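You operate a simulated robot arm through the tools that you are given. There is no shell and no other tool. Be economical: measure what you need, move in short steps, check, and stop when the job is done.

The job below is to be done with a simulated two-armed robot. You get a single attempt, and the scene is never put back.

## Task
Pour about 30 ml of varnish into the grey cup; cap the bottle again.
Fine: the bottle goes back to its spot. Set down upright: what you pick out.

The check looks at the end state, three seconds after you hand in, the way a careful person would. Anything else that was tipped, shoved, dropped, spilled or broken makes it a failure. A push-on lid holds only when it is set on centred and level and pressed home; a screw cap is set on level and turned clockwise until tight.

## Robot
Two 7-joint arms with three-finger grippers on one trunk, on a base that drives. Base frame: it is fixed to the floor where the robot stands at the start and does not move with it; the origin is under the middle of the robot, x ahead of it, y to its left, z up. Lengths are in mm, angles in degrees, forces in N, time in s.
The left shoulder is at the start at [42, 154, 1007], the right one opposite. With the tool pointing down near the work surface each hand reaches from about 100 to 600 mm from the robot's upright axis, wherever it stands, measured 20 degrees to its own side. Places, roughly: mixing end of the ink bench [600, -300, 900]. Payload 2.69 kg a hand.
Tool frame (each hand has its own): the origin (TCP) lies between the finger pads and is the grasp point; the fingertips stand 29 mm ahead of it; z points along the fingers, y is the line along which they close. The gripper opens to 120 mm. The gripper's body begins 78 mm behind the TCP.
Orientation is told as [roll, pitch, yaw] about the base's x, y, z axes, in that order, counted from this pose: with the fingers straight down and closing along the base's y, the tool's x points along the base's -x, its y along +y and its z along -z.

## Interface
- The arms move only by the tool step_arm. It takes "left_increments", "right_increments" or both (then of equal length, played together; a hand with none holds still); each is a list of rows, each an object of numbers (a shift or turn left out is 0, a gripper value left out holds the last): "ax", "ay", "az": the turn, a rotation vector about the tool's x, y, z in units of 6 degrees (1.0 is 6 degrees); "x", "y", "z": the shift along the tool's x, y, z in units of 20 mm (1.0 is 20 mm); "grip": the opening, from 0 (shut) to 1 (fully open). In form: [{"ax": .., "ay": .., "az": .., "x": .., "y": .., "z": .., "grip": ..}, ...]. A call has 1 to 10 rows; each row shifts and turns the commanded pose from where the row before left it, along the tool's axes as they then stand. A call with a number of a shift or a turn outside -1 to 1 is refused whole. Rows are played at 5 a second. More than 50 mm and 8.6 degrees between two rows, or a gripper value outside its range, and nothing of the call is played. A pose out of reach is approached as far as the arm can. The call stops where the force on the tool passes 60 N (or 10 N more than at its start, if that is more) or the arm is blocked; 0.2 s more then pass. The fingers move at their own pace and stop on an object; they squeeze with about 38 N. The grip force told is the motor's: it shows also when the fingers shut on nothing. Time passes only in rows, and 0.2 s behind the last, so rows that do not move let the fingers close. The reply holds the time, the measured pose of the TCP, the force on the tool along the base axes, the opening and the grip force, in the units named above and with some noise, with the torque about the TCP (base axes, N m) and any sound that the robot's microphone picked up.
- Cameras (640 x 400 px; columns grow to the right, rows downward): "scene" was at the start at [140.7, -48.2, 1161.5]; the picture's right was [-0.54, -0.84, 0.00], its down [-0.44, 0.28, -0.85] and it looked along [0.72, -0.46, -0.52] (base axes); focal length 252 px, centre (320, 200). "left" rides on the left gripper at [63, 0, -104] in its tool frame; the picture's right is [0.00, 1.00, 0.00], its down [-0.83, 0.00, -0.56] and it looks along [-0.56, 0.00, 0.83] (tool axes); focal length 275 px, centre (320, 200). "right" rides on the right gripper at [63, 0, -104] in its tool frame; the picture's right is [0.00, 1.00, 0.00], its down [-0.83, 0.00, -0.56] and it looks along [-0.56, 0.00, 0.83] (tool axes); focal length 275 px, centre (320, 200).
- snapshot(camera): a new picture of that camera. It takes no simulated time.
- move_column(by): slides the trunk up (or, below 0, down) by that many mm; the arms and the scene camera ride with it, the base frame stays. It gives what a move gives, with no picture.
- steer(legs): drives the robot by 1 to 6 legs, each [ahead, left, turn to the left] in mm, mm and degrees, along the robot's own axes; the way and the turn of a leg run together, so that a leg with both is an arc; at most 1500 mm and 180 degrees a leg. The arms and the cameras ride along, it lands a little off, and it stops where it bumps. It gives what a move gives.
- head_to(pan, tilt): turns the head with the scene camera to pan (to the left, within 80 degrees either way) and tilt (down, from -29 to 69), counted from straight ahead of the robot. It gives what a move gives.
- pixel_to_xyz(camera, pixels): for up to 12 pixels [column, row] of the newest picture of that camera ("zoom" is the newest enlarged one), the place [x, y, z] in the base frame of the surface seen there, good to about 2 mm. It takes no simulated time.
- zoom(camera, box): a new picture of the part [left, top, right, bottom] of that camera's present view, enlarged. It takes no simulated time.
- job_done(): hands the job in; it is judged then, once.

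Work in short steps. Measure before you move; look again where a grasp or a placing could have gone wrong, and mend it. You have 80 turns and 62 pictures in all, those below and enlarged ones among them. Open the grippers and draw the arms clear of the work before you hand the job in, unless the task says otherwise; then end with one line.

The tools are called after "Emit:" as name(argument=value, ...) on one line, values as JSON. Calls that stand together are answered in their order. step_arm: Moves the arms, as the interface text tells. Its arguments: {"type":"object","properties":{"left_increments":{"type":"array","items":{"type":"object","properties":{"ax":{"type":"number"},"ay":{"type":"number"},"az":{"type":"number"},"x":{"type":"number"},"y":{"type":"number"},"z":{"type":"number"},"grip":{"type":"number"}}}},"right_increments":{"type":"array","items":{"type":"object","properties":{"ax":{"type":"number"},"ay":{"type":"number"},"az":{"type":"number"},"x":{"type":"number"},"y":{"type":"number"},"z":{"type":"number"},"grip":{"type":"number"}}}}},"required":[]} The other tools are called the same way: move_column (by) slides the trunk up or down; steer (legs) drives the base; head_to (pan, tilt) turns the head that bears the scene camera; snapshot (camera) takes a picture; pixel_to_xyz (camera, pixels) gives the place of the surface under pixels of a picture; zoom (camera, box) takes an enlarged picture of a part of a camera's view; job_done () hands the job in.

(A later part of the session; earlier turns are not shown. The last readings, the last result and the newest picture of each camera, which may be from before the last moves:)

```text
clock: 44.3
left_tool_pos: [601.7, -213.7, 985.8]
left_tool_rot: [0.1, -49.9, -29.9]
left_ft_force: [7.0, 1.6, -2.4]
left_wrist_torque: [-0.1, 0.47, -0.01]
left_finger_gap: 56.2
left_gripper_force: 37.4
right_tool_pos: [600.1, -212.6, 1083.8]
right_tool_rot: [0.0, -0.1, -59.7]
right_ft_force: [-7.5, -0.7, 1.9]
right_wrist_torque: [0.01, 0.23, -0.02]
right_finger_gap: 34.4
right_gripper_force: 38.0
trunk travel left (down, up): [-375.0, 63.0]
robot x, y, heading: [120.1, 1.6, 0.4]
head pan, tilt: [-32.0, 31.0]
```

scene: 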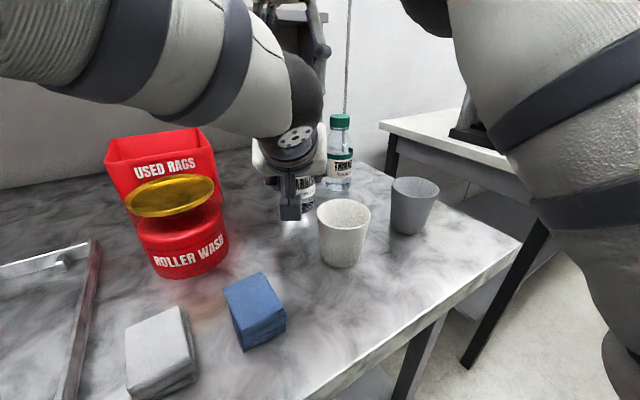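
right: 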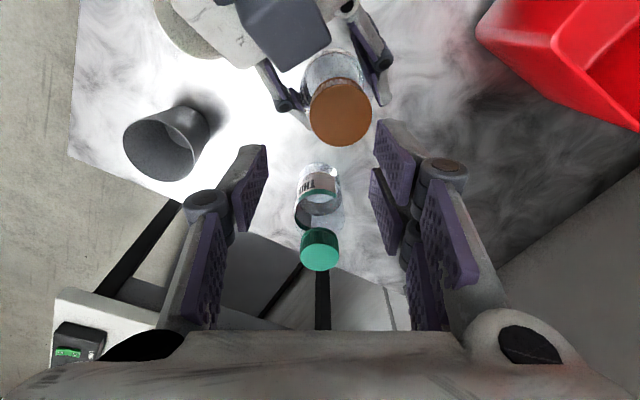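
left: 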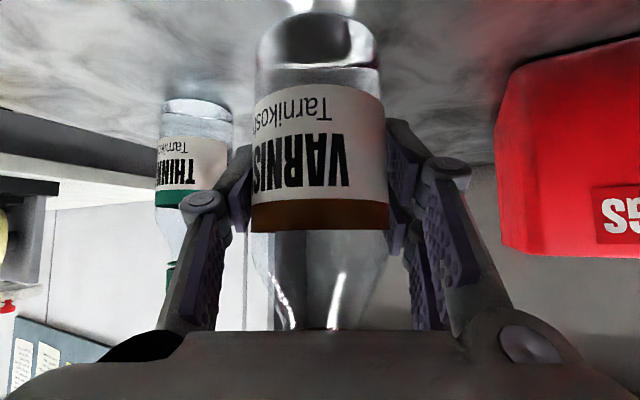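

The grip is well aligned this time (7 N). I turn 120° more, rising slightly.

Emit:
step_arm(right_increments=[{"az": -1, "y": -0.05}, {"az": -1}, {"az": -1}, {"az": -1}, {"az": -1, "z": -0.03}, {"az": -1}, {"az": -1}, {"az": -1}, {"az": -1}, {"az": -1, "z": -0.03}])

Emit:
step_arm(right_increments=[{"az": -1}, {"az": -1}, {"az": -1}, {"az": -1}, {"az": -1, "z": -0.03}, {"az": -1}, {"az": -1}, {"az": -1}, {"az": -1}, {"az": -1, "z": -0.03}])

```text
clock: 46.5
left_tool_pos: [599.2, -213.9, 985.9]
left_tool_rot: [0.0, -50.0, -29.8]
left_ft_force: [-0.2, -0.1, -2.0]
left_wrist_torque: [-0.01, -0.01, 0.01]
left_finger_gap: 56.1
left_gripper_force: 38.2
right_tool_pos: [599.1, -213.0, 1083.4]
right_tool_rot: [0.0, 0.1, 0.4]
right_ft_force: [0.5, 0.6, 0.6]
right_wrist_torque: [0.01, -0.03, 0.02]
right_finger_gap: 34.4
right_gripper_force: 38.1
trunk travel left (down, up): [-375.0, 63.0]
robot x, y, heading: [116.6, 1.9, 0.4]
head pan, tilt: [-32.0, 31.0]
```

```text
clock: 48.7
left_tool_pos: [600.8, -214.2, 985.9]
left_tool_rot: [0.1, -49.9, -29.8]
left_ft_force: [-1.0, -0.5, -1.9]
left_wrist_torque: [0.03, -0.12, 0.04]
left_finger_gap: 55.9
left_gripper_force: 38.1
right_tool_pos: [598.1, -213.1, 1084.6]
right_tool_rot: [-0.1, 0.0, 60.4]
right_ft_force: [1.3, 1.3, -0.1]
right_wrist_torque: [-0.01, -0.03, 0.01]
right_finger_gap: 34.3
right_gripper_force: 37.8
trunk travel left (down, up): [-375.0, 63.0]
robot x, y, heading: [119.7, 1.2, 0.2]
head pan, tilt: [-32.0, 31.0]
```

The coupling forces vanished, so the cap looks free. I lift it 60 mm slowly and watch the forces.

Emit:
step_arm(right_increments=[{"z": -0.2}, {"z": -0.3}, {"z": -0.5}, {"z": -1}, {"z": -0.5}])

Emit:
snapshot(camera="right")

```text
clock: 49.9
left_tool_pos: [601.1, -213.7, 985.9]
left_tool_rot: [0.1, -49.9, -29.9]
left_ft_force: [0.4, 0.3, -2.1]
left_wrist_torque: [-0.01, -0.01, 0.05]
left_finger_gap: 56.4
left_gripper_force: 37.8
right_tool_pos: [598.7, -212.2, 1134.2]
right_tool_rot: [-0.2, -0.2, 60.2]
right_ft_force: [-0.3, 0.7, -0.1]
right_wrist_torque: [-0.04, 0.02, 0.01]
right_finger_gap: 34.4
right_gripper_force: 38.0
trunk travel left (down, up): [-375.0, 63.0]
robot x, y, heading: [123.4, 2.8, 0.3]
head pan, tilt: [-32.0, 31.0]
```

```text
35 pictures are left
```

right: 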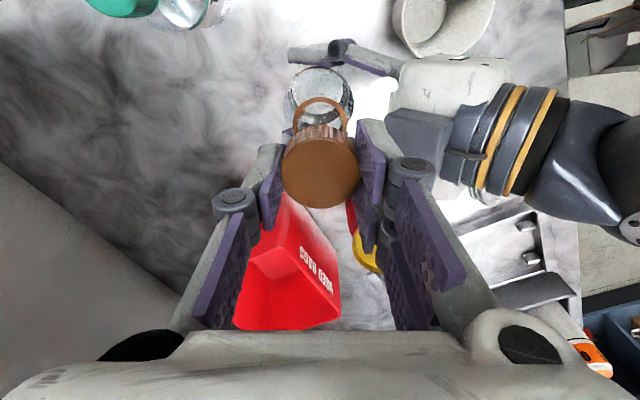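

The cap is off and held in the right hand, with the bottle mouth visible at (320,110). I move the right hand with the cap off to the right, then back, clear of everything.

Emit:
step_arm(right_increments=[{"x": 0.866, "y": -0.5}, {"x": 0.866, "y": -0.5}, {"x": 0.866, "y": -0.5}, {"x": 0.866, "y": -0.5}, {"x": 0.866, "y": -0.5}])

Emit:
step_arm(right_increments=[{"x": 0.82, "y": 0.99}, {"x": 0.82, "y": 0.99}, {"x": 0.82, "y": 0.99}, {"x": 0.82, "y": 0.99}, {"x": 0.82, "y": 0.99}, {"x": 0.82, "y": 0.99}, {"x": 0.82, "y": 0.99}, {"x": 0.82, "y": 0.99}, {"x": 0.82, "y": 0.99}])

Emit:
snapshot(camera="scene")

Emit:
snapshot(camera="right")

```text
clock: 51.1
left_tool_pos: [600.9, -214.4, 984.6]
left_tool_rot: [0.1, -49.9, -29.9]
left_ft_force: [-0.7, -0.1, -1.8]
left_wrist_torque: [-0.02, -0.01, -0.01]
left_finger_gap: 56.3
left_gripper_force: 37.9
right_tool_pos: [594.4, -312.2, 1129.6]
right_tool_rot: [-0.2, -0.1, 60.2]
right_ft_force: [0.2, 0.5, -0.9]
right_wrist_torque: [0.0, -0.01, 0.01]
right_finger_gap: 34.3
right_gripper_force: 38.3
right hand out of reach, approached as far as the arm can: row 4, 5
trunk travel left (down, up): [-375.0, 63.0]
robot x, y, heading: [118.5, 1.1, 0.0]
head pan, tilt: [-32.0, 31.0]
```

```text
clock: 53.1
left_tool_pos: [600.5, -212.6, 986.1]
left_tool_rot: [0.1, -49.9, -29.9]
left_ft_force: [-0.2, 0.2, -2.0]
left_wrist_torque: [-0.01, 0.05, 0.0]
left_finger_gap: 56.2
left_gripper_force: 38.1
right_tool_pos: [370.0, -362.2, 1137.2]
right_tool_rot: [-0.3, 0.0, 60.5]
right_ft_force: [-0.3, -1.3, 0.0]
right_wrist_torque: [0.03, -0.02, 0.01]
right_finger_gap: 34.5
right_gripper_force: 37.9
right hand out of reach, approached as far as the arm can: row 1, 7, 8
trunk travel left (down, up): [-375.0, 63.0]
robot x, y, heading: [117.5, -3.3, 0.1]
head pan, tilt: [-32.0, 31.0]
```

```text
34 pictures are left
```

scene: 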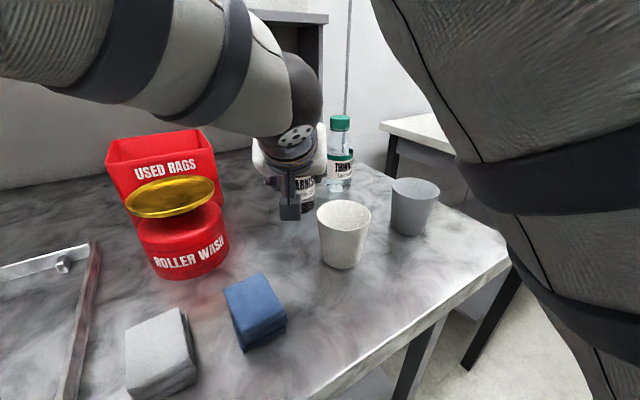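

```text
33 pictures are left
```

right: 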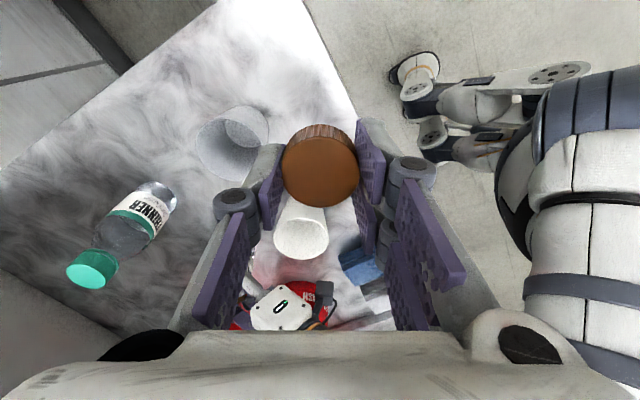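

The right hand is parked. I lift the bottle 80 mm, then bring it to about (520,-230) above the cups' height, keeping it upright.

Emit:
step_arm(left_increments=[{"x": -0.765, "z": -0.643}, {"x": -0.765, "z": -0.643}, {"x": -0.765, "z": -0.643}, {"x": -0.765, "z": -0.643}, {"x": 0.49, "y": -0.68, "z": -0.58}, {"x": 0.49, "y": -0.68, "z": -0.58}, {"x": 0.49, "y": -0.68, "z": -0.58}, {"x": 0.49, "y": -0.68, "z": -0.58}])

Emit:
snapshot(camera="scene")

```text
clock: 54.9
left_tool_pos: [590.8, -172.2, 1053.4]
left_tool_rot: [6.0, -50.2, -24.7]
left_ft_force: [-0.1, -0.6, -2.1]
left_wrist_torque: [-0.03, 0.01, -0.01]
left_finger_gap: 55.8
left_gripper_force: 38.1
right_tool_pos: [369.5, -363.7, 1137.9]
right_tool_rot: [-0.5, -0.4, 60.1]
right_ft_force: [-0.2, -1.0, -0.5]
right_wrist_torque: [0.0, 0.0, 0.03]
right_finger_gap: 34.0
right_gripper_force: 38.7
trunk travel left (down, up): [-375.0, 63.0]
robot x, y, heading: [118.7, -1.8, 0.1]
head pan, tilt: [-32.0, 31.0]
stopped in row 8 (left hand): the arm was blocked; the commanded pose is now the measured one
```

```text
32 pictures are left
```

scene: 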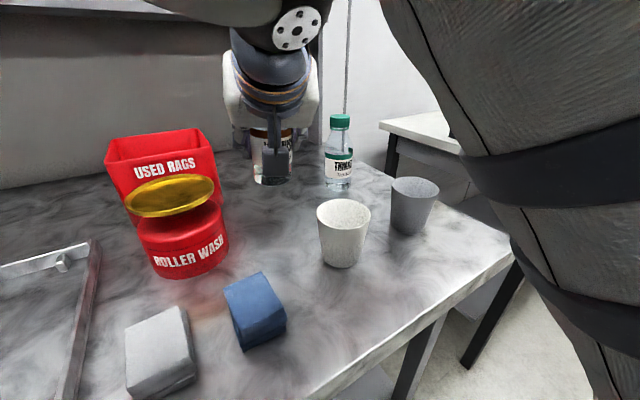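

The left arm was blocked with no tool force, so its forearm is likely near the head; the bottle is only tilted about 6°. I raise the trunk, which lifts everything clear, then drive back and to the right for room around the grey cup.

Emit:
move_column(by=60)

Emit:
steer(legs=[[-80, 0, 0], [0, -150, 0]])

Emit:
snapshot(camera="scene")

```text
clock: 55.9
left_tool_pos: [590.4, -172.5, 1114.3]
left_tool_rot: [5.8, -50.2, -24.7]
left_ft_force: [-0.2, -0.1, -1.9]
left_wrist_torque: [0.0, -0.01, 0.01]
left_finger_gap: 55.9
left_gripper_force: 38.2
right_tool_pos: [371.1, -363.1, 1196.2]
right_tool_rot: [-0.4, -0.1, 60.1]
right_ft_force: [0.4, 0.3, 0.5]
right_wrist_torque: [0.02, 0.02, 0.01]
right_finger_gap: 34.6
right_gripper_force: 38.1
trunk travel left (down, up): [-435.0, 3.0]
robot x, y, heading: [117.5, -1.3, 0.1]
head pan, tilt: [-32.0, 31.0]
```

```text
clock: 58.4
left_tool_pos: [509.2, -324.8, 1114.6]
left_tool_rot: [5.9, -50.3, -24.9]
left_ft_force: [0.1, -0.4, -1.0]
left_wrist_torque: [0.0, -0.03, 0.02]
left_finger_gap: 56.2
left_gripper_force: 38.2
right_tool_pos: [287.6, -516.1, 1196.8]
right_tool_rot: [-0.3, -0.5, 60.0]
right_ft_force: [-0.3, 0.0, 0.4]
right_wrist_torque: [0.02, -0.02, 0.01]
right_finger_gap: 34.3
right_gripper_force: 38.1
trunk travel left (down, up): [-435.0, 3.0]
robot x, y, heading: [36.9, -151.4, 0.1]
head pan, tilt: [-32.0, 31.0]
```

```text
31 pictures are left
```

scene: 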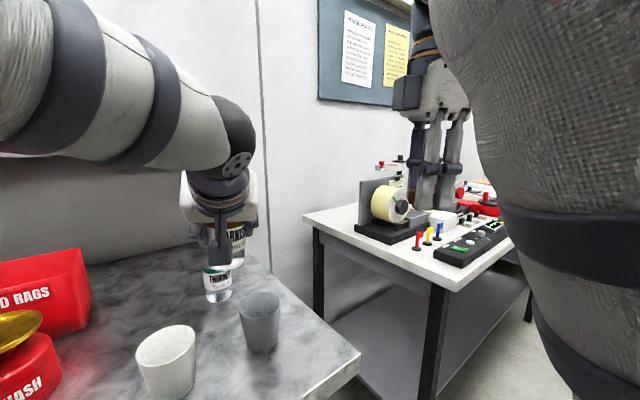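

Good position. I measure the grey cup rim and its inside from this view.

Emit:
zoom(camera="scene", box=[160, 220, 320, 360])

Emit:
pixel_to_xyz(camera="scene", pixels=[[239, 307], [280, 304], [260, 294], [262, 317], [261, 312], [263, 350], [216, 296], [235, 262], [166, 345]])

```text
2.86 times, centred on (240, 290) of scene
```

zoom: 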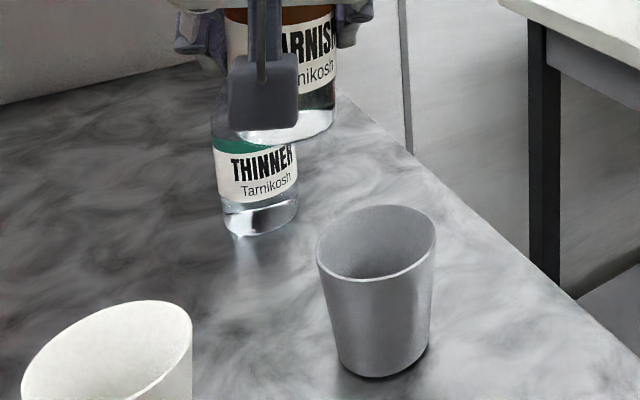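

```text
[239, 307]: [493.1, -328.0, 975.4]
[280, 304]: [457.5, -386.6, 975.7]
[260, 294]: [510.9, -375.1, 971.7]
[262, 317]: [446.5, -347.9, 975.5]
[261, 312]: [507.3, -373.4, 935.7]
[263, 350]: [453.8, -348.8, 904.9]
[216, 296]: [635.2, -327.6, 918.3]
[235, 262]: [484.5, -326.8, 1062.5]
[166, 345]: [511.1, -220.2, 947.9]
```

The grey cup's rim centre is at about (478,-360), radius 34, z≈975. I level the bottle and bring it upright over the cup at TCP z≈1060.

Emit:
step_arm(left_increments=[{"ax": 0.98}, {"x": 0.845, "y": -0.91, "z": 0.42}, {"x": 0.845, "y": -0.91, "z": 0.42}, {"x": 0.845, "y": -0.91, "z": 0.42}, {}])

Emit:
snapshot(camera="scene")

```text
clock: 59.6
left_tool_pos: [474.5, -368.4, 1058.9]
left_tool_rot: [-0.1, -50.4, -24.8]
left_ft_force: [-0.8, -0.1, -0.8]
left_wrist_torque: [0.02, 0.02, 0.04]
left_finger_gap: 55.8
left_gripper_force: 37.8
right_tool_pos: [288.5, -515.9, 1194.4]
right_tool_rot: [-0.2, -0.3, 59.9]
right_ft_force: [0.2, -1.2, -0.4]
right_wrist_torque: [-0.04, -0.01, 0.01]
right_finger_gap: 34.5
right_gripper_force: 38.3
trunk travel left (down, up): [-435.0, 3.0]
robot x, y, heading: [37.0, -150.2, 0.4]
head pan, tilt: [-32.0, 31.0]
```

```text
29 pictures are left
```

scene: 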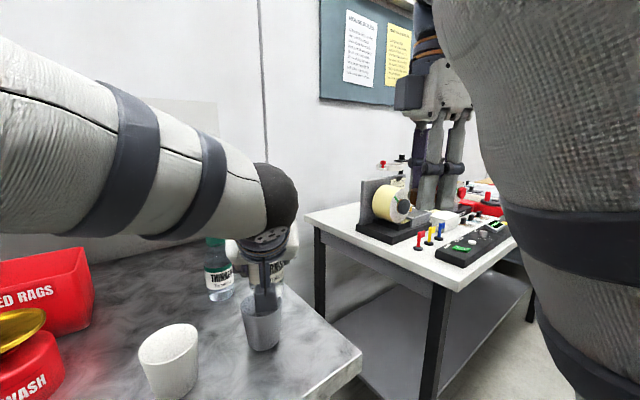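

Everything is aligned above the cup. I start the tilt to the left (30°), shifting so the mouth stays over the cup.

Emit:
step_arm(left_increments=[{"ax": 0.643, "az": -0.766, "x": 0.018, "y": -0.438, "z": 0.015}, {"ax": 0.643, "az": -0.766, "x": 0.052, "y": -0.43, "z": 0.044}, {"ax": 0.643, "az": -0.766, "x": 0.084, "y": -0.41, "z": 0.071}, {"ax": 0.643, "az": -0.766, "x": 0.113, "y": -0.384, "z": 0.095}, {"ax": 0.643, "az": -0.766, "x": 0.136, "y": -0.349, "z": 0.114}, {}])

Emit:
snapshot(camera="scene")

Emit:
zoom(camera="scene", box=[180, 180, 340, 360])

```text
clock: 61.0
left_tool_pos: [455.7, -407.9, 1057.7]
left_tool_rot: [-42.3, -41.8, 6.0]
left_ft_force: [0.1, 0.1, -1.7]
left_wrist_torque: [-0.02, -0.01, -0.02]
left_finger_gap: 56.1
left_gripper_force: 38.1
right_tool_pos: [288.4, -515.3, 1196.8]
right_tool_rot: [-0.2, -0.5, 60.0]
right_ft_force: [0.2, -0.9, -0.5]
right_wrist_torque: [0.01, 0.03, 0.03]
right_finger_gap: 34.4
right_gripper_force: 38.0
trunk travel left (down, up): [-435.0, 3.0]
robot x, y, heading: [39.9, -152.8, 0.1]
head pan, tilt: [-32.0, 31.0]
```

```text
28 pictures are left
```

scene: 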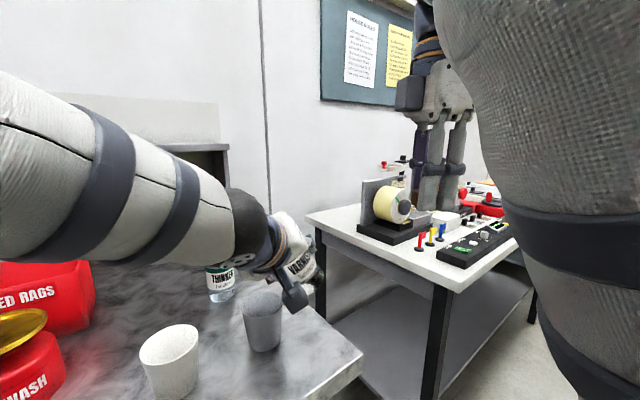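

```text
2.22 times, centred on (260, 270) of scene
```

zoom: 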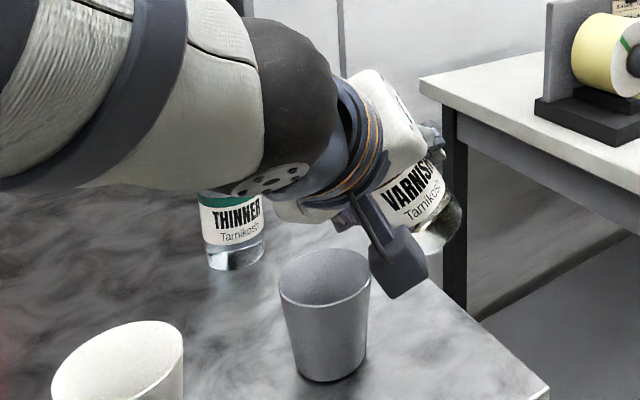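

The tilt behaves as expected (TCP at (456,-408), as computed). I continue to 48° and look with the right camera.

Emit:
step_arm(left_increments=[{"ax": 0.643, "az": -0.766, "x": 0.154, "y": -0.309, "z": 0.129}, {"ax": 0.643, "az": -0.766, "x": 0.165, "y": -0.266, "z": 0.138}, {"ax": 0.643, "az": -0.766, "x": 0.169, "y": -0.22, "z": 0.141}, {}])

Emit:
snapshot(camera="right")

```text
clock: 62.0
left_tool_pos: [447.1, -427.2, 1057.3]
left_tool_rot: [-60.5, -31.1, 16.8]
left_ft_force: [0.4, 0.8, -0.9]
left_wrist_torque: [0.03, 0.01, 0.03]
left_finger_gap: 56.0
left_gripper_force: 38.2
right_tool_pos: [289.2, -515.9, 1195.2]
right_tool_rot: [-0.3, -0.4, 60.0]
right_ft_force: [0.3, 0.4, 1.6]
right_wrist_torque: [-0.03, -0.02, 0.01]
right_finger_gap: 34.4
right_gripper_force: 37.3
trunk travel left (down, up): [-435.0, 3.0]
robot x, y, heading: [38.2, -150.1, 0.3]
head pan, tilt: [-32.0, 31.0]
```

```text
26 pictures are left
```

right: 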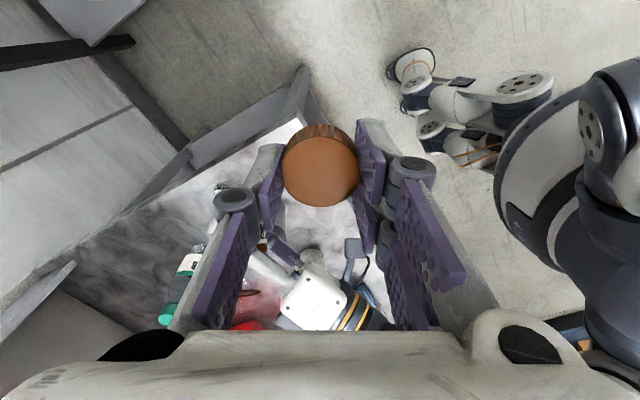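

The right camera's view is blocked by its own fingers, so I turn the right hand to yaw 150. I'll then place it high above and beside the cup so its camera looks nearly straight down into it.

Emit:
step_arm(right_increments=[{"az": -1}, {"az": -1}, {"az": -1}, {"az": -1}, {"az": -1}, {"az": -1}, {"az": -1}, {"az": -1}, {"az": -1}, {"az": -1}])

Emit:
step_arm(right_increments=[{"az": -1}, {"az": -1}, {"az": -1}, {"az": -1}, {"az": -1}, {"x": 0.28, "y": -0.993}, {"x": 0.28, "y": -0.993}, {"x": 0.28, "y": -0.993}, {"x": 0.28, "y": -0.993}, {"x": 0.28, "y": -0.993}])

Emit:
snapshot(camera="right")

```text
clock: 64.2
left_tool_pos: [448.5, -426.9, 1055.8]
left_tool_rot: [-60.2, -31.1, 16.7]
left_ft_force: [-0.7, -0.2, -1.4]
left_wrist_torque: [0.02, 0.01, 0.0]
left_finger_gap: 56.3
left_gripper_force: 38.1
right_tool_pos: [313.1, -513.1, 1201.6]
right_tool_rot: [-0.4, 0.0, 119.8]
right_ft_force: [-0.1, 0.2, -0.6]
right_wrist_torque: [-0.01, -0.01, 0.0]
right_finger_gap: 34.4
right_gripper_force: 38.0
right hand out of reach, approached as far as the arm can: row 10
trunk travel left (down, up): [-435.0, 3.0]
robot x, y, heading: [36.2, -152.5, -0.0]
head pan, tilt: [-32.0, 31.0]
```

```text
clock: 66.4
left_tool_pos: [447.6, -426.1, 1056.1]
left_tool_rot: [-60.3, -31.1, 16.9]
left_ft_force: [-0.5, 0.3, -2.3]
left_wrist_torque: [0.02, -0.03, 0.01]
left_finger_gap: 56.3
left_gripper_force: 37.8
right_tool_pos: [446.8, -455.9, 1225.4]
right_tool_rot: [-0.5, 0.6, 150.1]
right_ft_force: [-0.4, -0.6, 0.5]
right_wrist_torque: [0.02, -0.02, 0.01]
right_finger_gap: 34.8
right_gripper_force: 38.3
right hand out of reach, approached as far as the arm can: row 1, 2, 3, 4, 5, 10
trunk travel left (down, up): [-435.0, 3.0]
robot x, y, heading: [38.4, -151.0, -0.2]
head pan, tilt: [-32.0, 31.0]
```

```text
25 pictures are left
```

right: 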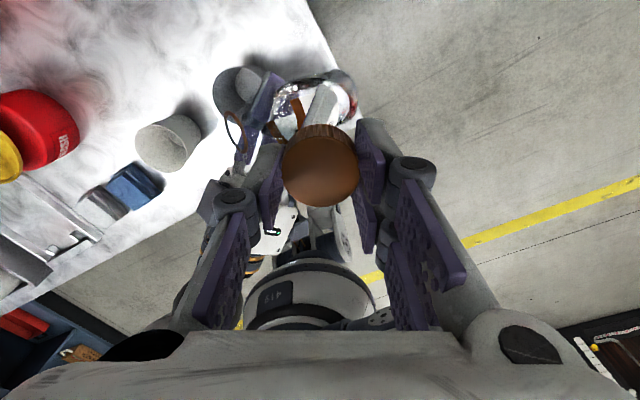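

The view is nice: the cup is at (240,90) and the bottle at (305,105). I finish moving the right hand to about (496,-314,1195).

Emit:
step_arm(right_increments=[{"x": -0.18, "y": -0.92, "z": 0.19}, {"x": -0.18, "y": -0.92, "z": 0.19}, {"x": -0.18, "y": -0.92, "z": 0.19}, {"x": -0.18, "y": -0.92, "z": 0.19}, {"x": -0.18, "y": -0.92, "z": 0.19}, {"x": -0.18, "y": -0.92, "z": 0.19}, {"x": -0.18, "y": -0.92, "z": 0.19}, {"x": -0.18, "y": -0.92, "z": 0.19}])

Emit:
snapshot(camera="right")

```text
clock: 68.2
left_tool_pos: [447.9, -425.4, 1056.0]
left_tool_rot: [-60.3, -31.1, 16.8]
left_ft_force: [0.2, 0.1, -2.4]
left_wrist_torque: [-0.01, 0.01, 0.02]
left_finger_gap: 55.9
left_gripper_force: 37.3
right_tool_pos: [491.1, -314.8, 1186.8]
right_tool_rot: [-0.5, 0.6, 150.0]
right_ft_force: [0.3, -0.1, -0.3]
right_wrist_torque: [0.0, 0.0, 0.01]
right_finger_gap: 34.1
right_gripper_force: 38.0
right hand out of reach, approached as far as the arm can: row 6, 8
trunk travel left (down, up): [-435.0, 3.0]
robot x, y, heading: [35.3, -150.3, 0.3]
head pan, tilt: [-32.0, 31.0]
```

```text
24 pictures are left
```

right: 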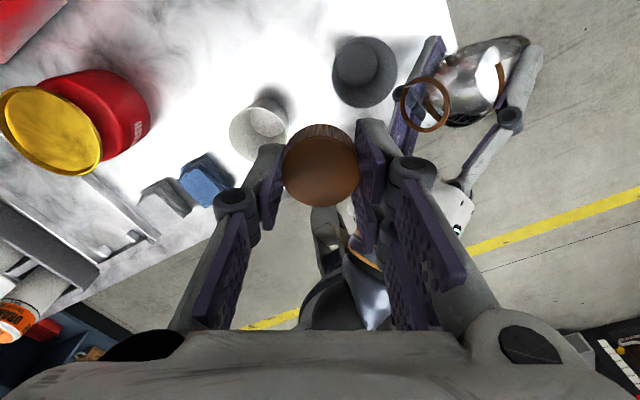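

The view is excellent: cup interior at (362,72), brown neck ring of the mouth at (425,104). I measure both.

Emit:
pixel_to_xyz(camera="right", pixels=[[356, 65], [340, 60], [372, 60], [356, 82], [334, 72], [397, 78], [366, 106], [366, 38], [403, 100], [448, 108], [425, 130], [428, 78]])

Emit:
zoom(camera="right", box=[310, 20, 470, 140])

```text
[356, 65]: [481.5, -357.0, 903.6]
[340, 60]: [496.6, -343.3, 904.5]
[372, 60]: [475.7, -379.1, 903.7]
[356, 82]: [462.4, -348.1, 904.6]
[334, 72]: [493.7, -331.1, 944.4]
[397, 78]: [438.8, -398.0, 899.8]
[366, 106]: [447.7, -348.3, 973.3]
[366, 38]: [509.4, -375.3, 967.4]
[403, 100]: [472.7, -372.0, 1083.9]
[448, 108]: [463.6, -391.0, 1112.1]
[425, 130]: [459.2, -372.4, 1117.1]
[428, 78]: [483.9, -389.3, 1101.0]
```

```text
3.33 times, centred on (390, 80) of right
```

zoom: 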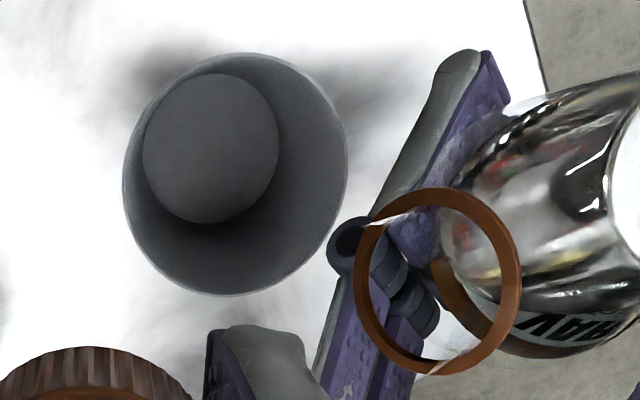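

The cup is empty, with its floor at z≈904 and inner radius about 26.5. So 30 ml should stand at z≈917. The mouth is over the cup as planned; I lower the bottle 31 mm and tilt on to 60°.

Emit:
step_arm(left_increments=[{"x": 0.4, "y": 0.576, "z": 0.333}, {"x": 0.4, "y": 0.576, "z": 0.333}, {"ax": 0.643, "az": -0.766, "x": 0.165, "y": -0.174, "z": 0.138}, {"ax": 0.643, "az": -0.766, "x": 0.154, "y": -0.131, "z": 0.129}, {}, {}])

Emit:
zoom(camera="right", box=[310, 20, 470, 140])

```text
clock: 69.6
left_tool_pos: [444.1, -435.6, 1025.8]
left_tool_rot: [-70.0, -22.7, 21.2]
left_ft_force: [0.7, 0.4, -0.9]
left_wrist_torque: [0.03, 0.01, 0.0]
left_finger_gap: 56.1
left_gripper_force: 37.7
right_tool_pos: [490.0, -314.6, 1188.9]
right_tool_rot: [-0.5, 0.5, 150.0]
right_ft_force: [-0.2, -0.1, 0.1]
right_wrist_torque: [0.02, -0.02, 0.0]
right_finger_gap: 34.4
right_gripper_force: 38.0
trunk travel left (down, up): [-435.0, 3.0]
robot x, y, heading: [36.7, -150.1, 0.2]
head pan, tilt: [-32.0, 31.0]
```

```text
3.33 times, centred on (390, 80) of right
```

zoom: 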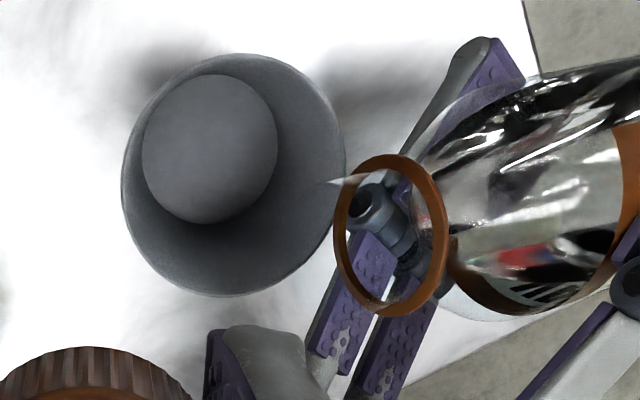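

No flow yet at 60°. I tilt to 66° with a slight extra draw-back, and look.

Emit:
step_arm(left_increments=[{"ax": 0.643, "az": -0.766, "x": 0.205, "y": -0.136, "z": 0.172}, {}, {}])

Emit:
zoom(camera="right", box=[310, 20, 470, 140])

```text
clock: 70.4
left_tool_pos: [441.4, -440.5, 1024.8]
left_tool_rot: [-74.4, -18.3, 22.6]
left_ft_force: [-0.6, -0.6, -1.5]
left_wrist_torque: [0.0, 0.01, 0.0]
left_finger_gap: 55.9
left_gripper_force: 37.5
right_tool_pos: [490.2, -314.6, 1189.1]
right_tool_rot: [-0.5, 0.5, 150.0]
right_ft_force: [-0.6, 0.6, 0.5]
right_wrist_torque: [0.05, 0.02, 0.01]
right_finger_gap: 34.5
right_gripper_force: 38.1
trunk travel left (down, up): [-435.0, 3.0]
robot x, y, heading: [39.6, -150.8, 0.1]
head pan, tilt: [-32.0, 31.0]
```

```text
3.33 times, centred on (390, 80) of right
```

zoom: 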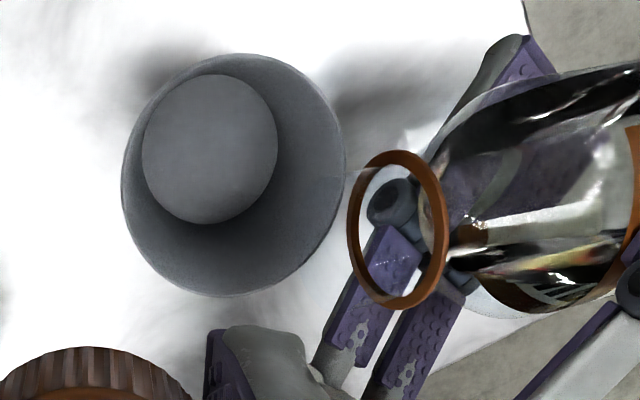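

No flow yet. I verify where the mouth ring really is before going further.

Emit:
pixel_to_xyz(camera="zoom", pixels=[[354, 230], [438, 250], [395, 156], [400, 302], [348, 170], [330, 240]])

```text
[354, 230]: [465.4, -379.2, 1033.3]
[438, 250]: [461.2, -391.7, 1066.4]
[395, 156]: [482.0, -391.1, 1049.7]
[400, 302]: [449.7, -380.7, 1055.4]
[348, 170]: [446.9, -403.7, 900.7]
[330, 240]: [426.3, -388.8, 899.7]
```

The geometry confirms the lip at about (475,-365,1048), over the cup. I tilt to 72°.

Emit:
step_arm(left_increments=[{"ax": 0.643, "az": -0.766, "x": 0.185, "y": -0.092, "z": 0.155}, {}, {}])

Emit:
zoom(camera="right", box=[310, 20, 470, 140])

```text
clock: 71.2
left_tool_pos: [439.1, -445.0, 1024.4]
left_tool_rot: [-78.5, -13.9, 23.8]
left_ft_force: [0.4, 0.3, -1.4]
left_wrist_torque: [0.03, 0.01, 0.01]
left_finger_gap: 55.9
left_gripper_force: 37.3
right_tool_pos: [490.1, -315.0, 1187.6]
right_tool_rot: [-0.5, 0.5, 150.0]
right_ft_force: [0.5, -0.4, 0.3]
right_wrist_torque: [0.01, -0.02, 0.02]
right_finger_gap: 34.4
right_gripper_force: 38.1
trunk travel left (down, up): [-435.0, 3.0]
robot x, y, heading: [37.8, -149.6, 0.1]
head pan, tilt: [-32.0, 31.0]
```

```text
3.33 times, centred on (390, 80) of right
```

zoom: 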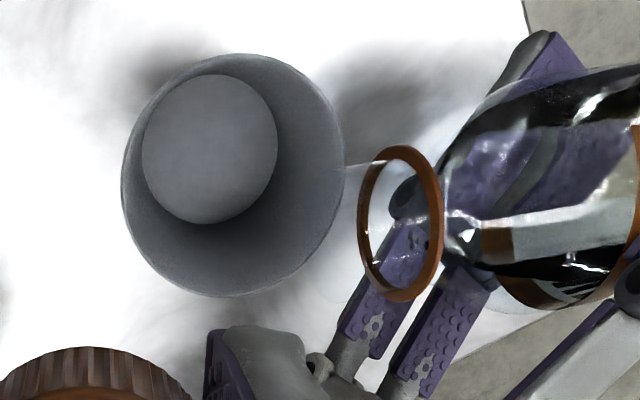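

Still none at 72°. I go on in a 4° step.

Emit:
step_arm(left_increments=[{"ax": 0.429, "az": -0.51, "x": 0.08, "y": -0.03, "z": 0.067}, {}])

Emit:
zoom(camera="right", box=[310, 20, 470, 140])

```text
clock: 71.8
left_tool_pos: [438.5, -446.8, 1024.5]
left_tool_rot: [-81.2, -10.8, 24.4]
left_ft_force: [-0.3, -0.4, -2.1]
left_wrist_torque: [0.02, 0.04, 0.01]
left_finger_gap: 56.0
left_gripper_force: 38.2
right_tool_pos: [489.6, -314.3, 1190.2]
right_tool_rot: [-0.6, 0.6, 150.0]
right_ft_force: [-0.9, 0.4, -0.6]
right_wrist_torque: [0.04, 0.0, -0.01]
right_finger_gap: 34.4
right_gripper_force: 38.5
trunk travel left (down, up): [-435.0, 3.0]
robot x, y, heading: [36.9, -154.4, 0.1]
head pan, tilt: [-32.0, 31.0]
```

```text
3.33 times, centred on (390, 80) of right
```

zoom: 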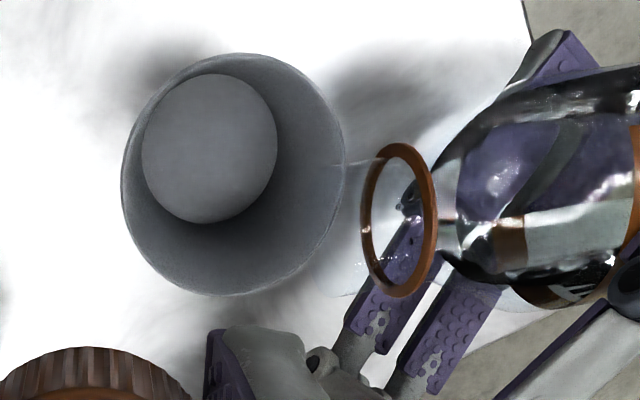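

Still dry at 76°. I do two 3° steps, watching the replies for any sound.

Emit:
step_arm(left_increments=[{"ax": 0.32, "az": -0.383, "x": 0.04, "y": -0.01, "z": 0.033}, {}])

Emit:
step_arm(left_increments=[{"ax": 0.32, "az": -0.383, "x": 0.03, "y": -0.01, "z": 0.025}, {}])

Emit:
zoom(camera="right", box=[310, 20, 470, 140])

```text
clock: 72.4
left_tool_pos: [437.8, -446.9, 1024.1]
left_tool_rot: [-83.2, -8.6, 24.6]
left_ft_force: [0.2, 0.6, -1.1]
left_wrist_torque: [0.02, 0.02, 0.02]
left_finger_gap: 55.9
left_gripper_force: 38.0
right_tool_pos: [490.6, -315.0, 1189.5]
right_tool_rot: [-0.5, 0.5, 150.1]
right_ft_force: [0.0, -0.5, -0.1]
right_wrist_torque: [0.02, -0.03, 0.0]
right_finger_gap: 34.4
right_gripper_force: 38.6
trunk travel left (down, up): [-435.0, 3.0]
robot x, y, heading: [37.1, -154.8, 0.0]
head pan, tilt: [-32.0, 31.0]
```

```text
clock: 73.0
left_tool_pos: [438.6, -449.1, 1025.0]
left_tool_rot: [-85.3, -6.3, 24.7]
left_ft_force: [1.0, 0.2, -1.7]
left_wrist_torque: [0.02, -0.02, 0.02]
left_finger_gap: 55.8
left_gripper_force: 37.4
right_tool_pos: [490.7, -315.4, 1188.6]
right_tool_rot: [-0.5, 0.5, 149.9]
right_ft_force: [0.2, -0.4, 0.0]
right_wrist_torque: [-0.01, 0.0, 0.01]
right_finger_gap: 34.4
right_gripper_force: 38.6
trunk travel left (down, up): [-435.0, 3.0]
robot x, y, heading: [32.6, -150.1, 0.0]
head pan, tilt: [-32.0, 31.0]
```

```text
3.33 times, centred on (390, 80) of right
```

zoom: 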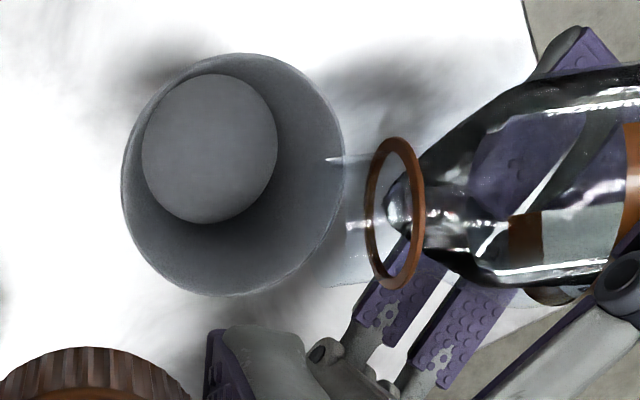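

At 82° liquid has reached the neck at about (400,210). A 3° step next, with a short wait.

Emit:
step_arm(left_increments=[{"ax": 0.32, "az": -0.383}, {}])

Emit:
zoom(camera="right", box=[310, 20, 470, 140])

```text
clock: 73.6
left_tool_pos: [438.7, -448.5, 1025.1]
left_tool_rot: [-87.1, -4.1, 24.9]
left_ft_force: [-0.1, 0.5, -1.3]
left_wrist_torque: [-0.01, 0.01, 0.01]
left_finger_gap: 56.0
left_gripper_force: 37.4
right_tool_pos: [491.8, -314.6, 1188.3]
right_tool_rot: [-0.4, 0.5, 150.0]
right_ft_force: [-0.4, 0.1, 0.0]
right_wrist_torque: [-0.01, 0.0, 0.01]
right_finger_gap: 34.5
right_gripper_force: 38.2
trunk travel left (down, up): [-435.0, 3.0]
robot x, y, heading: [36.6, -151.5, 0.1]
head pan, tilt: [-32.0, 31.0]
```

```text
3.33 times, centred on (390, 80) of right
```

zoom: 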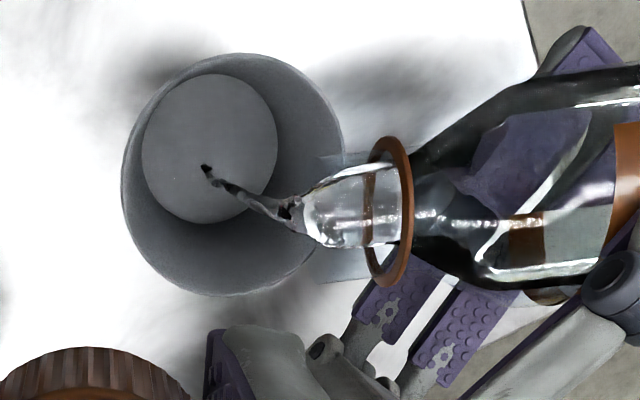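

The stream runs into the centre of the cup. I hold for a short moment and measure the level.

Emit:
step_arm(left_increments=[{}])

Emit:
zoom(camera="right", box=[310, 20, 470, 140])

Emit:
pixel_to_xyz(camera="zoom", pixels=[[170, 140], [190, 110], [230, 110], [180, 200], [250, 150], [210, 160]])

```text
clock: 74.0
left_tool_pos: [437.2, -448.4, 1023.7]
left_tool_rot: [-87.1, -4.0, 25.0]
left_ft_force: [-1.7, 0.1, -1.5]
left_wrist_torque: [0.02, -0.02, 0.03]
left_finger_gap: 56.0
left_gripper_force: 37.6
right_tool_pos: [491.3, -315.0, 1188.2]
right_tool_rot: [-0.5, 0.6, 150.0]
right_ft_force: [0.2, 0.8, 0.3]
right_wrist_torque: [0.0, -0.01, -0.02]
right_finger_gap: 34.2
right_gripper_force: 37.7
trunk travel left (down, up): [-435.0, 3.0]
robot x, y, heading: [39.9, -152.6, 0.1]
head pan, tilt: [-32.0, 31.0]
```

```text
3.33 times, centred on (390, 80) of right
```

zoom: 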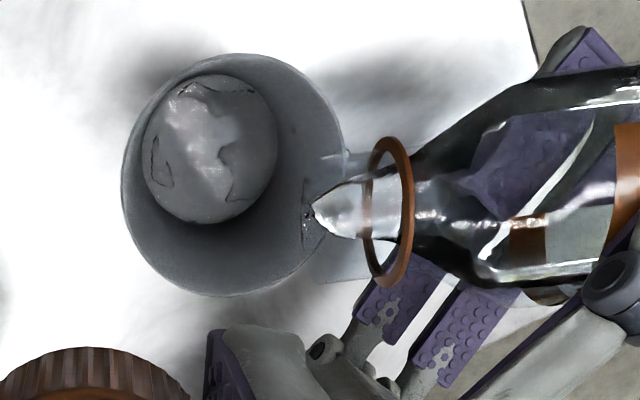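

```text
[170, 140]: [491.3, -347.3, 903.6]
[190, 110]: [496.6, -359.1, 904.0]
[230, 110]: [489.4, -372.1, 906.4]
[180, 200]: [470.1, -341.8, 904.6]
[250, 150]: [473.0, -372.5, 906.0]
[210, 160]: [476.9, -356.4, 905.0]
```

A thin film is in the cup (z 904–906) and the flow has nearly stopped. I tilt 2° more and let it run 0.8 s.

Emit:
step_arm(left_increments=[{"ax": 0.214, "az": -0.255}, {}, {}, {}])

Emit:
zoom(camera="right", box=[310, 20, 470, 140])

Emit:
pixel_to_xyz(camera="zoom", pixels=[[170, 140], [190, 110], [230, 110], [180, 200], [250, 150], [210, 160], [165, 160], [210, 190]])

```text
clock: 75.0
left_tool_pos: [438.4, -448.9, 1026.2]
left_tool_rot: [-88.4, -2.4, 25.2]
left_ft_force: [0.7, 0.7, -0.9]
left_wrist_torque: [-0.02, 0.01, 0.02]
left_finger_gap: 56.1
left_gripper_force: 37.8
right_tool_pos: [490.9, -315.1, 1188.0]
right_tool_rot: [-0.5, 0.6, 150.0]
right_ft_force: [-1.1, -0.5, 0.6]
right_wrist_torque: [-0.01, 0.02, 0.0]
right_finger_gap: 34.3
right_gripper_force: 38.0
trunk travel left (down, up): [-435.0, 3.0]
robot x, y, heading: [36.8, -151.2, 0.3]
head pan, tilt: [-32.0, 31.0]
```

```text
3.33 times, centred on (390, 80) of right
```

zoom: 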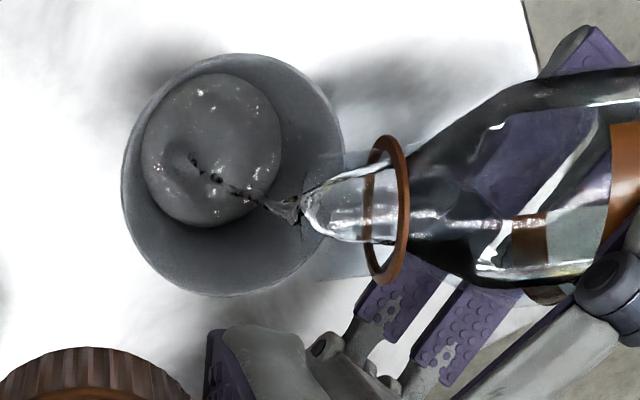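

```text
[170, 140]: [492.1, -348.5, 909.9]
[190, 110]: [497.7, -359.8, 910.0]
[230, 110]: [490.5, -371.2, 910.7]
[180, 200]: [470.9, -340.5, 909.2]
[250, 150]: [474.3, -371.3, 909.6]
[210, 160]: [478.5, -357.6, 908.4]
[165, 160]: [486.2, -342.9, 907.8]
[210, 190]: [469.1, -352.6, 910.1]
```

The level is at about 909.8 (roughly 13 ml) and still flowing. I hold 0.6 s more and re-measure.

Emit:
step_arm(left_increments=[{}, {}])

Emit:
zoom(camera="right", box=[310, 20, 470, 140])

Emit:
pixel_to_xyz(camera="zoom", pixels=[[170, 140], [190, 110], [230, 110], [180, 200], [250, 150], [210, 160], [165, 160], [210, 190], [150, 160], [200, 90]])

```text
clock: 75.6
left_tool_pos: [438.0, -447.1, 1024.4]
left_tool_rot: [-88.4, -2.6, 25.1]
left_ft_force: [0.4, 0.3, -1.4]
left_wrist_torque: [0.04, 0.0, 0.02]
left_finger_gap: 55.9
left_gripper_force: 38.2
right_tool_pos: [490.2, -314.4, 1188.8]
right_tool_rot: [-0.5, 0.6, 150.0]
right_ft_force: [-0.9, 0.5, -0.4]
right_wrist_torque: [-0.03, -0.01, -0.01]
right_finger_gap: 34.2
right_gripper_force: 38.0
trunk travel left (down, up): [-435.0, 3.0]
robot x, y, heading: [39.9, -151.8, 0.4]
head pan, tilt: [-32.0, 31.0]
```

```text
3.33 times, centred on (390, 80) of right
```

zoom: 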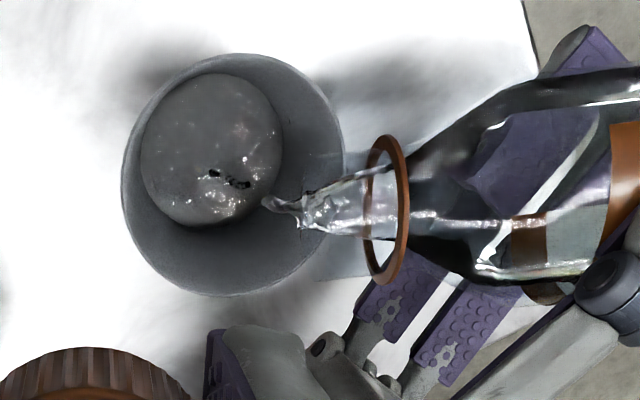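

```text
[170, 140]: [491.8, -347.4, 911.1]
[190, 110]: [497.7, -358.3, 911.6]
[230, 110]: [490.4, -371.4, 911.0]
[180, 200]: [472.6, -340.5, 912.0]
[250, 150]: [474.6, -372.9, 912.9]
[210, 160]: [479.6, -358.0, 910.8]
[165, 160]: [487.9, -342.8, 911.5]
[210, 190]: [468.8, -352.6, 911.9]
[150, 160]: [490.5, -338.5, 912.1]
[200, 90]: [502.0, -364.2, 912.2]
```

The level is at about 911.7 (roughly 17 ml). I tilt 1° more and hold 0.8 s.

Emit:
step_arm(left_increments=[{"ax": 0.107, "az": -0.128}, {}, {}])

Emit:
zoom(camera="right", box=[310, 20, 470, 140])

Emit:
pixel_to_xyz(camera="zoom", pixels=[[170, 140], [190, 110], [230, 110], [180, 200], [250, 150], [210, 160], [165, 160], [210, 190], [150, 160], [200, 90]])

```text
clock: 76.4
left_tool_pos: [439.2, -448.0, 1025.1]
left_tool_rot: [-89.0, -1.7, 25.1]
left_ft_force: [-0.3, 0.0, -0.8]
left_wrist_torque: [0.03, -0.01, 0.02]
left_finger_gap: 55.8
left_gripper_force: 37.7
right_tool_pos: [491.2, -314.9, 1188.7]
right_tool_rot: [-0.6, 0.5, 149.9]
right_ft_force: [-1.4, -0.5, -0.4]
right_wrist_torque: [0.01, -0.03, -0.01]
right_finger_gap: 34.4
right_gripper_force: 38.5
trunk travel left (down, up): [-435.0, 3.0]
robot x, y, heading: [38.9, -156.1, 0.1]
head pan, tilt: [-32.0, 31.0]
```

```text
3.33 times, centred on (390, 80) of right
```

zoom: 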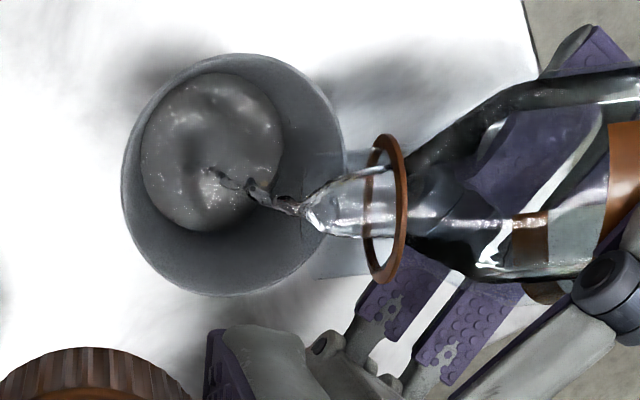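

```text
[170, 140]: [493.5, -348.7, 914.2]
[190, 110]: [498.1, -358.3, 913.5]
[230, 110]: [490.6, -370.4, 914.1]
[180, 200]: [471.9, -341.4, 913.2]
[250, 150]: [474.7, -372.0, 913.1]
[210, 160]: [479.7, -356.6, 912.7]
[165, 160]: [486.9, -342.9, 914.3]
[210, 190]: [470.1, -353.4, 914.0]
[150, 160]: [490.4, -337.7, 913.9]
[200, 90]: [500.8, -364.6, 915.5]
```

The level is at about 913.9 (roughly 22 ml), at about 7 ml/s. I hold 0.6 s more and then tilt back in the same call to end near 30 ml.

Emit:
step_arm(left_increments=[{}, {}, {}, {"ax": -0.643, "az": 0.766}, {"ax": -0.643, "az": 0.766}, {"ax": -0.643, "az": 0.766}, {}, {}, {}])

Emit:
zoom(camera="right", box=[310, 20, 470, 140])

Emit:
pixel_to_xyz(camera="zoom", pixels=[[170, 140], [190, 110], [230, 110], [180, 200], [250, 150], [210, 160], [165, 160], [210, 190], [150, 160], [200, 90], [240, 180], [220, 140]])

```text
clock: 78.4
left_tool_pos: [437.3, -448.9, 1024.5]
left_tool_rot: [-77.1, -15.4, 23.4]
left_ft_force: [-0.6, -0.9, -1.0]
left_wrist_torque: [0.03, -0.03, -0.03]
left_finger_gap: 56.0
left_gripper_force: 38.5
right_tool_pos: [490.5, -315.1, 1188.2]
right_tool_rot: [-0.5, 0.4, 149.9]
right_ft_force: [0.4, 0.4, 0.0]
right_wrist_torque: [0.01, 0.03, 0.03]
right_finger_gap: 34.4
right_gripper_force: 38.4
trunk travel left (down, up): [-435.0, 3.0]
robot x, y, heading: [38.9, -148.4, 0.1]
head pan, tilt: [-32.0, 31.0]
```

```text
3.33 times, centred on (390, 80) of right
```

zoom: 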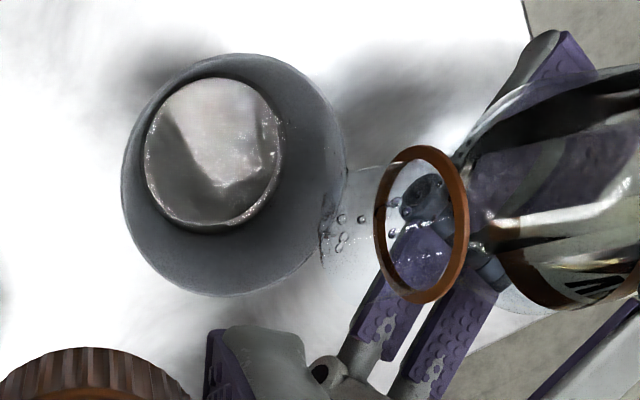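

```text
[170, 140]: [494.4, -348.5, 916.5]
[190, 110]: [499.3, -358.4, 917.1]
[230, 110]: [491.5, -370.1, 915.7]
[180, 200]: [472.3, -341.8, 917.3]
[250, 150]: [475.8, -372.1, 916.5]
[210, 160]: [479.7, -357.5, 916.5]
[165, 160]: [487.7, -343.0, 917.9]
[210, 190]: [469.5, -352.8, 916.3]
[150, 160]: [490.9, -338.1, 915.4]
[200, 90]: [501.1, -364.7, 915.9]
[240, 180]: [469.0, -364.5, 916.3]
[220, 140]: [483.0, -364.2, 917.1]
```

The level is at about 916.5, i.e. roughly 29 ml, and pouring has stopped. I raise the bottle and tilt it back upright, keeping the mouth over the cup at first.

Emit:
step_arm(left_increments=[{"x": -0.262, "y": -0.94, "z": -0.22}, {"x": -0.262, "y": -0.94, "z": -0.22}, {"ax": -0.643, "az": 0.766, "x": -0.121, "y": 0.067, "z": -0.102}, {"ax": -0.643, "az": 0.766, "x": -0.143, "y": 0.103, "z": -0.12}, {"ax": -0.643, "az": 0.766, "x": -0.158, "y": 0.145, "z": -0.132}, {"ax": -0.643, "az": 0.766, "x": -0.167, "y": 0.189, "z": -0.14}, {}])

Emit:
step_arm(left_increments=[{"ax": -0.643, "az": 0.766}, {"ax": -0.643, "az": 0.766}, {"ax": -0.643, "az": 0.766}, {"ax": -0.643, "az": 0.766}, {"ax": -0.643, "az": 0.766}, {"ax": -0.643, "az": 0.766}, {"ax": -0.643, "az": 0.766}, {}])

```text
clock: 80.0
left_tool_pos: [445.5, -431.2, 1063.6]
left_tool_rot: [-58.4, -32.3, 15.7]
left_ft_force: [0.0, -0.1, -1.5]
left_wrist_torque: [0.01, -0.04, 0.01]
left_finger_gap: 55.9
left_gripper_force: 38.3
right_tool_pos: [490.8, -315.0, 1188.8]
right_tool_rot: [-0.5, 0.5, 150.0]
right_ft_force: [0.1, -0.6, 0.4]
right_wrist_torque: [0.03, -0.02, 0.02]
right_finger_gap: 34.3
right_gripper_force: 38.2
trunk travel left (down, up): [-435.0, 3.0]
robot x, y, heading: [36.9, -155.6, 0.2]
head pan, tilt: [-32.0, 31.0]
```

```text
clock: 81.8
left_tool_pos: [462.2, -412.2, 1064.3]
left_tool_rot: [-6.0, -50.1, -20.4]
left_ft_force: [0.5, 0.4, -1.5]
left_wrist_torque: [0.0, 0.04, -0.03]
left_finger_gap: 56.0
left_gripper_force: 38.0
left hand out of reach, approached as far as the arm can: row 7
right_tool_pos: [490.0, -314.6, 1187.4]
right_tool_rot: [-0.4, 0.5, 150.2]
right_ft_force: [0.2, 0.1, -0.3]
right_wrist_torque: [-0.01, -0.02, -0.04]
right_finger_gap: 34.5
right_gripper_force: 38.3
trunk travel left (down, up): [-435.0, 3.0]
robot x, y, heading: [36.8, -151.9, -0.1]
head pan, tilt: [-32.0, 31.0]
```

The left arm is near its reach limit, and the bottle is almost upright (about 4°). I'll recap near (545,-325), between the cups and the thinner. The right hand goes above that spot first, then the bottle comes under it.

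Emit:
step_arm(right_increments=[{"x": 0.88, "y": -0.31, "z": -0.1}, {"x": 0.88, "y": -0.31, "z": -0.1}, {"x": 0.88, "y": -0.31}, {}])

Emit:
step_arm(left_increments=[{"x": -0.19, "y": 0.815, "z": 0.203}, {"x": -0.19, "y": 0.815, "z": 0.203, "ax": -0.215, "az": 0.255}, {"x": -0.19, "y": 0.815, "z": 0.203, "ax": -0.215, "az": 0.255}])

```text
clock: 82.8
left_tool_pos: [462.8, -410.7, 1066.5]
left_tool_rot: [-6.2, -50.2, -20.1]
left_ft_force: [-0.1, 0.3, -0.9]
left_wrist_torque: [-0.01, 0.0, -0.02]
left_finger_gap: 56.2
left_gripper_force: 37.6
right_tool_pos: [490.5, -315.4, 1188.5]
right_tool_rot: [-0.6, 0.5, 150.0]
right_ft_force: [0.5, 0.1, -0.2]
right_wrist_torque: [-0.03, 0.01, -0.01]
right_finger_gap: 34.6
right_gripper_force: 38.2
right hand out of reach, approached as far as the arm can: row 1, 2, 3
trunk travel left (down, up): [-435.0, 3.0]
robot x, y, heading: [34.1, -146.3, 0.4]
head pan, tilt: [-32.0, 31.0]
```

```text
clock: 83.6
left_tool_pos: [499.2, -374.0, 1065.0]
left_tool_rot: [0.1, -50.4, -24.9]
left_ft_force: [-0.1, 0.2, -1.1]
left_wrist_torque: [-0.01, -0.01, 0.0]
left_finger_gap: 55.7
left_gripper_force: 38.2
right_tool_pos: [490.5, -313.8, 1189.3]
right_tool_rot: [-0.5, 0.6, 150.0]
right_ft_force: [-0.7, 0.2, -0.5]
right_wrist_torque: [-0.01, 0.02, 0.02]
right_finger_gap: 34.4
right_gripper_force: 38.4
trunk travel left (down, up): [-435.0, 3.0]
robot x, y, heading: [40.5, -151.2, 0.1]
head pan, tilt: [-32.0, 31.0]
```

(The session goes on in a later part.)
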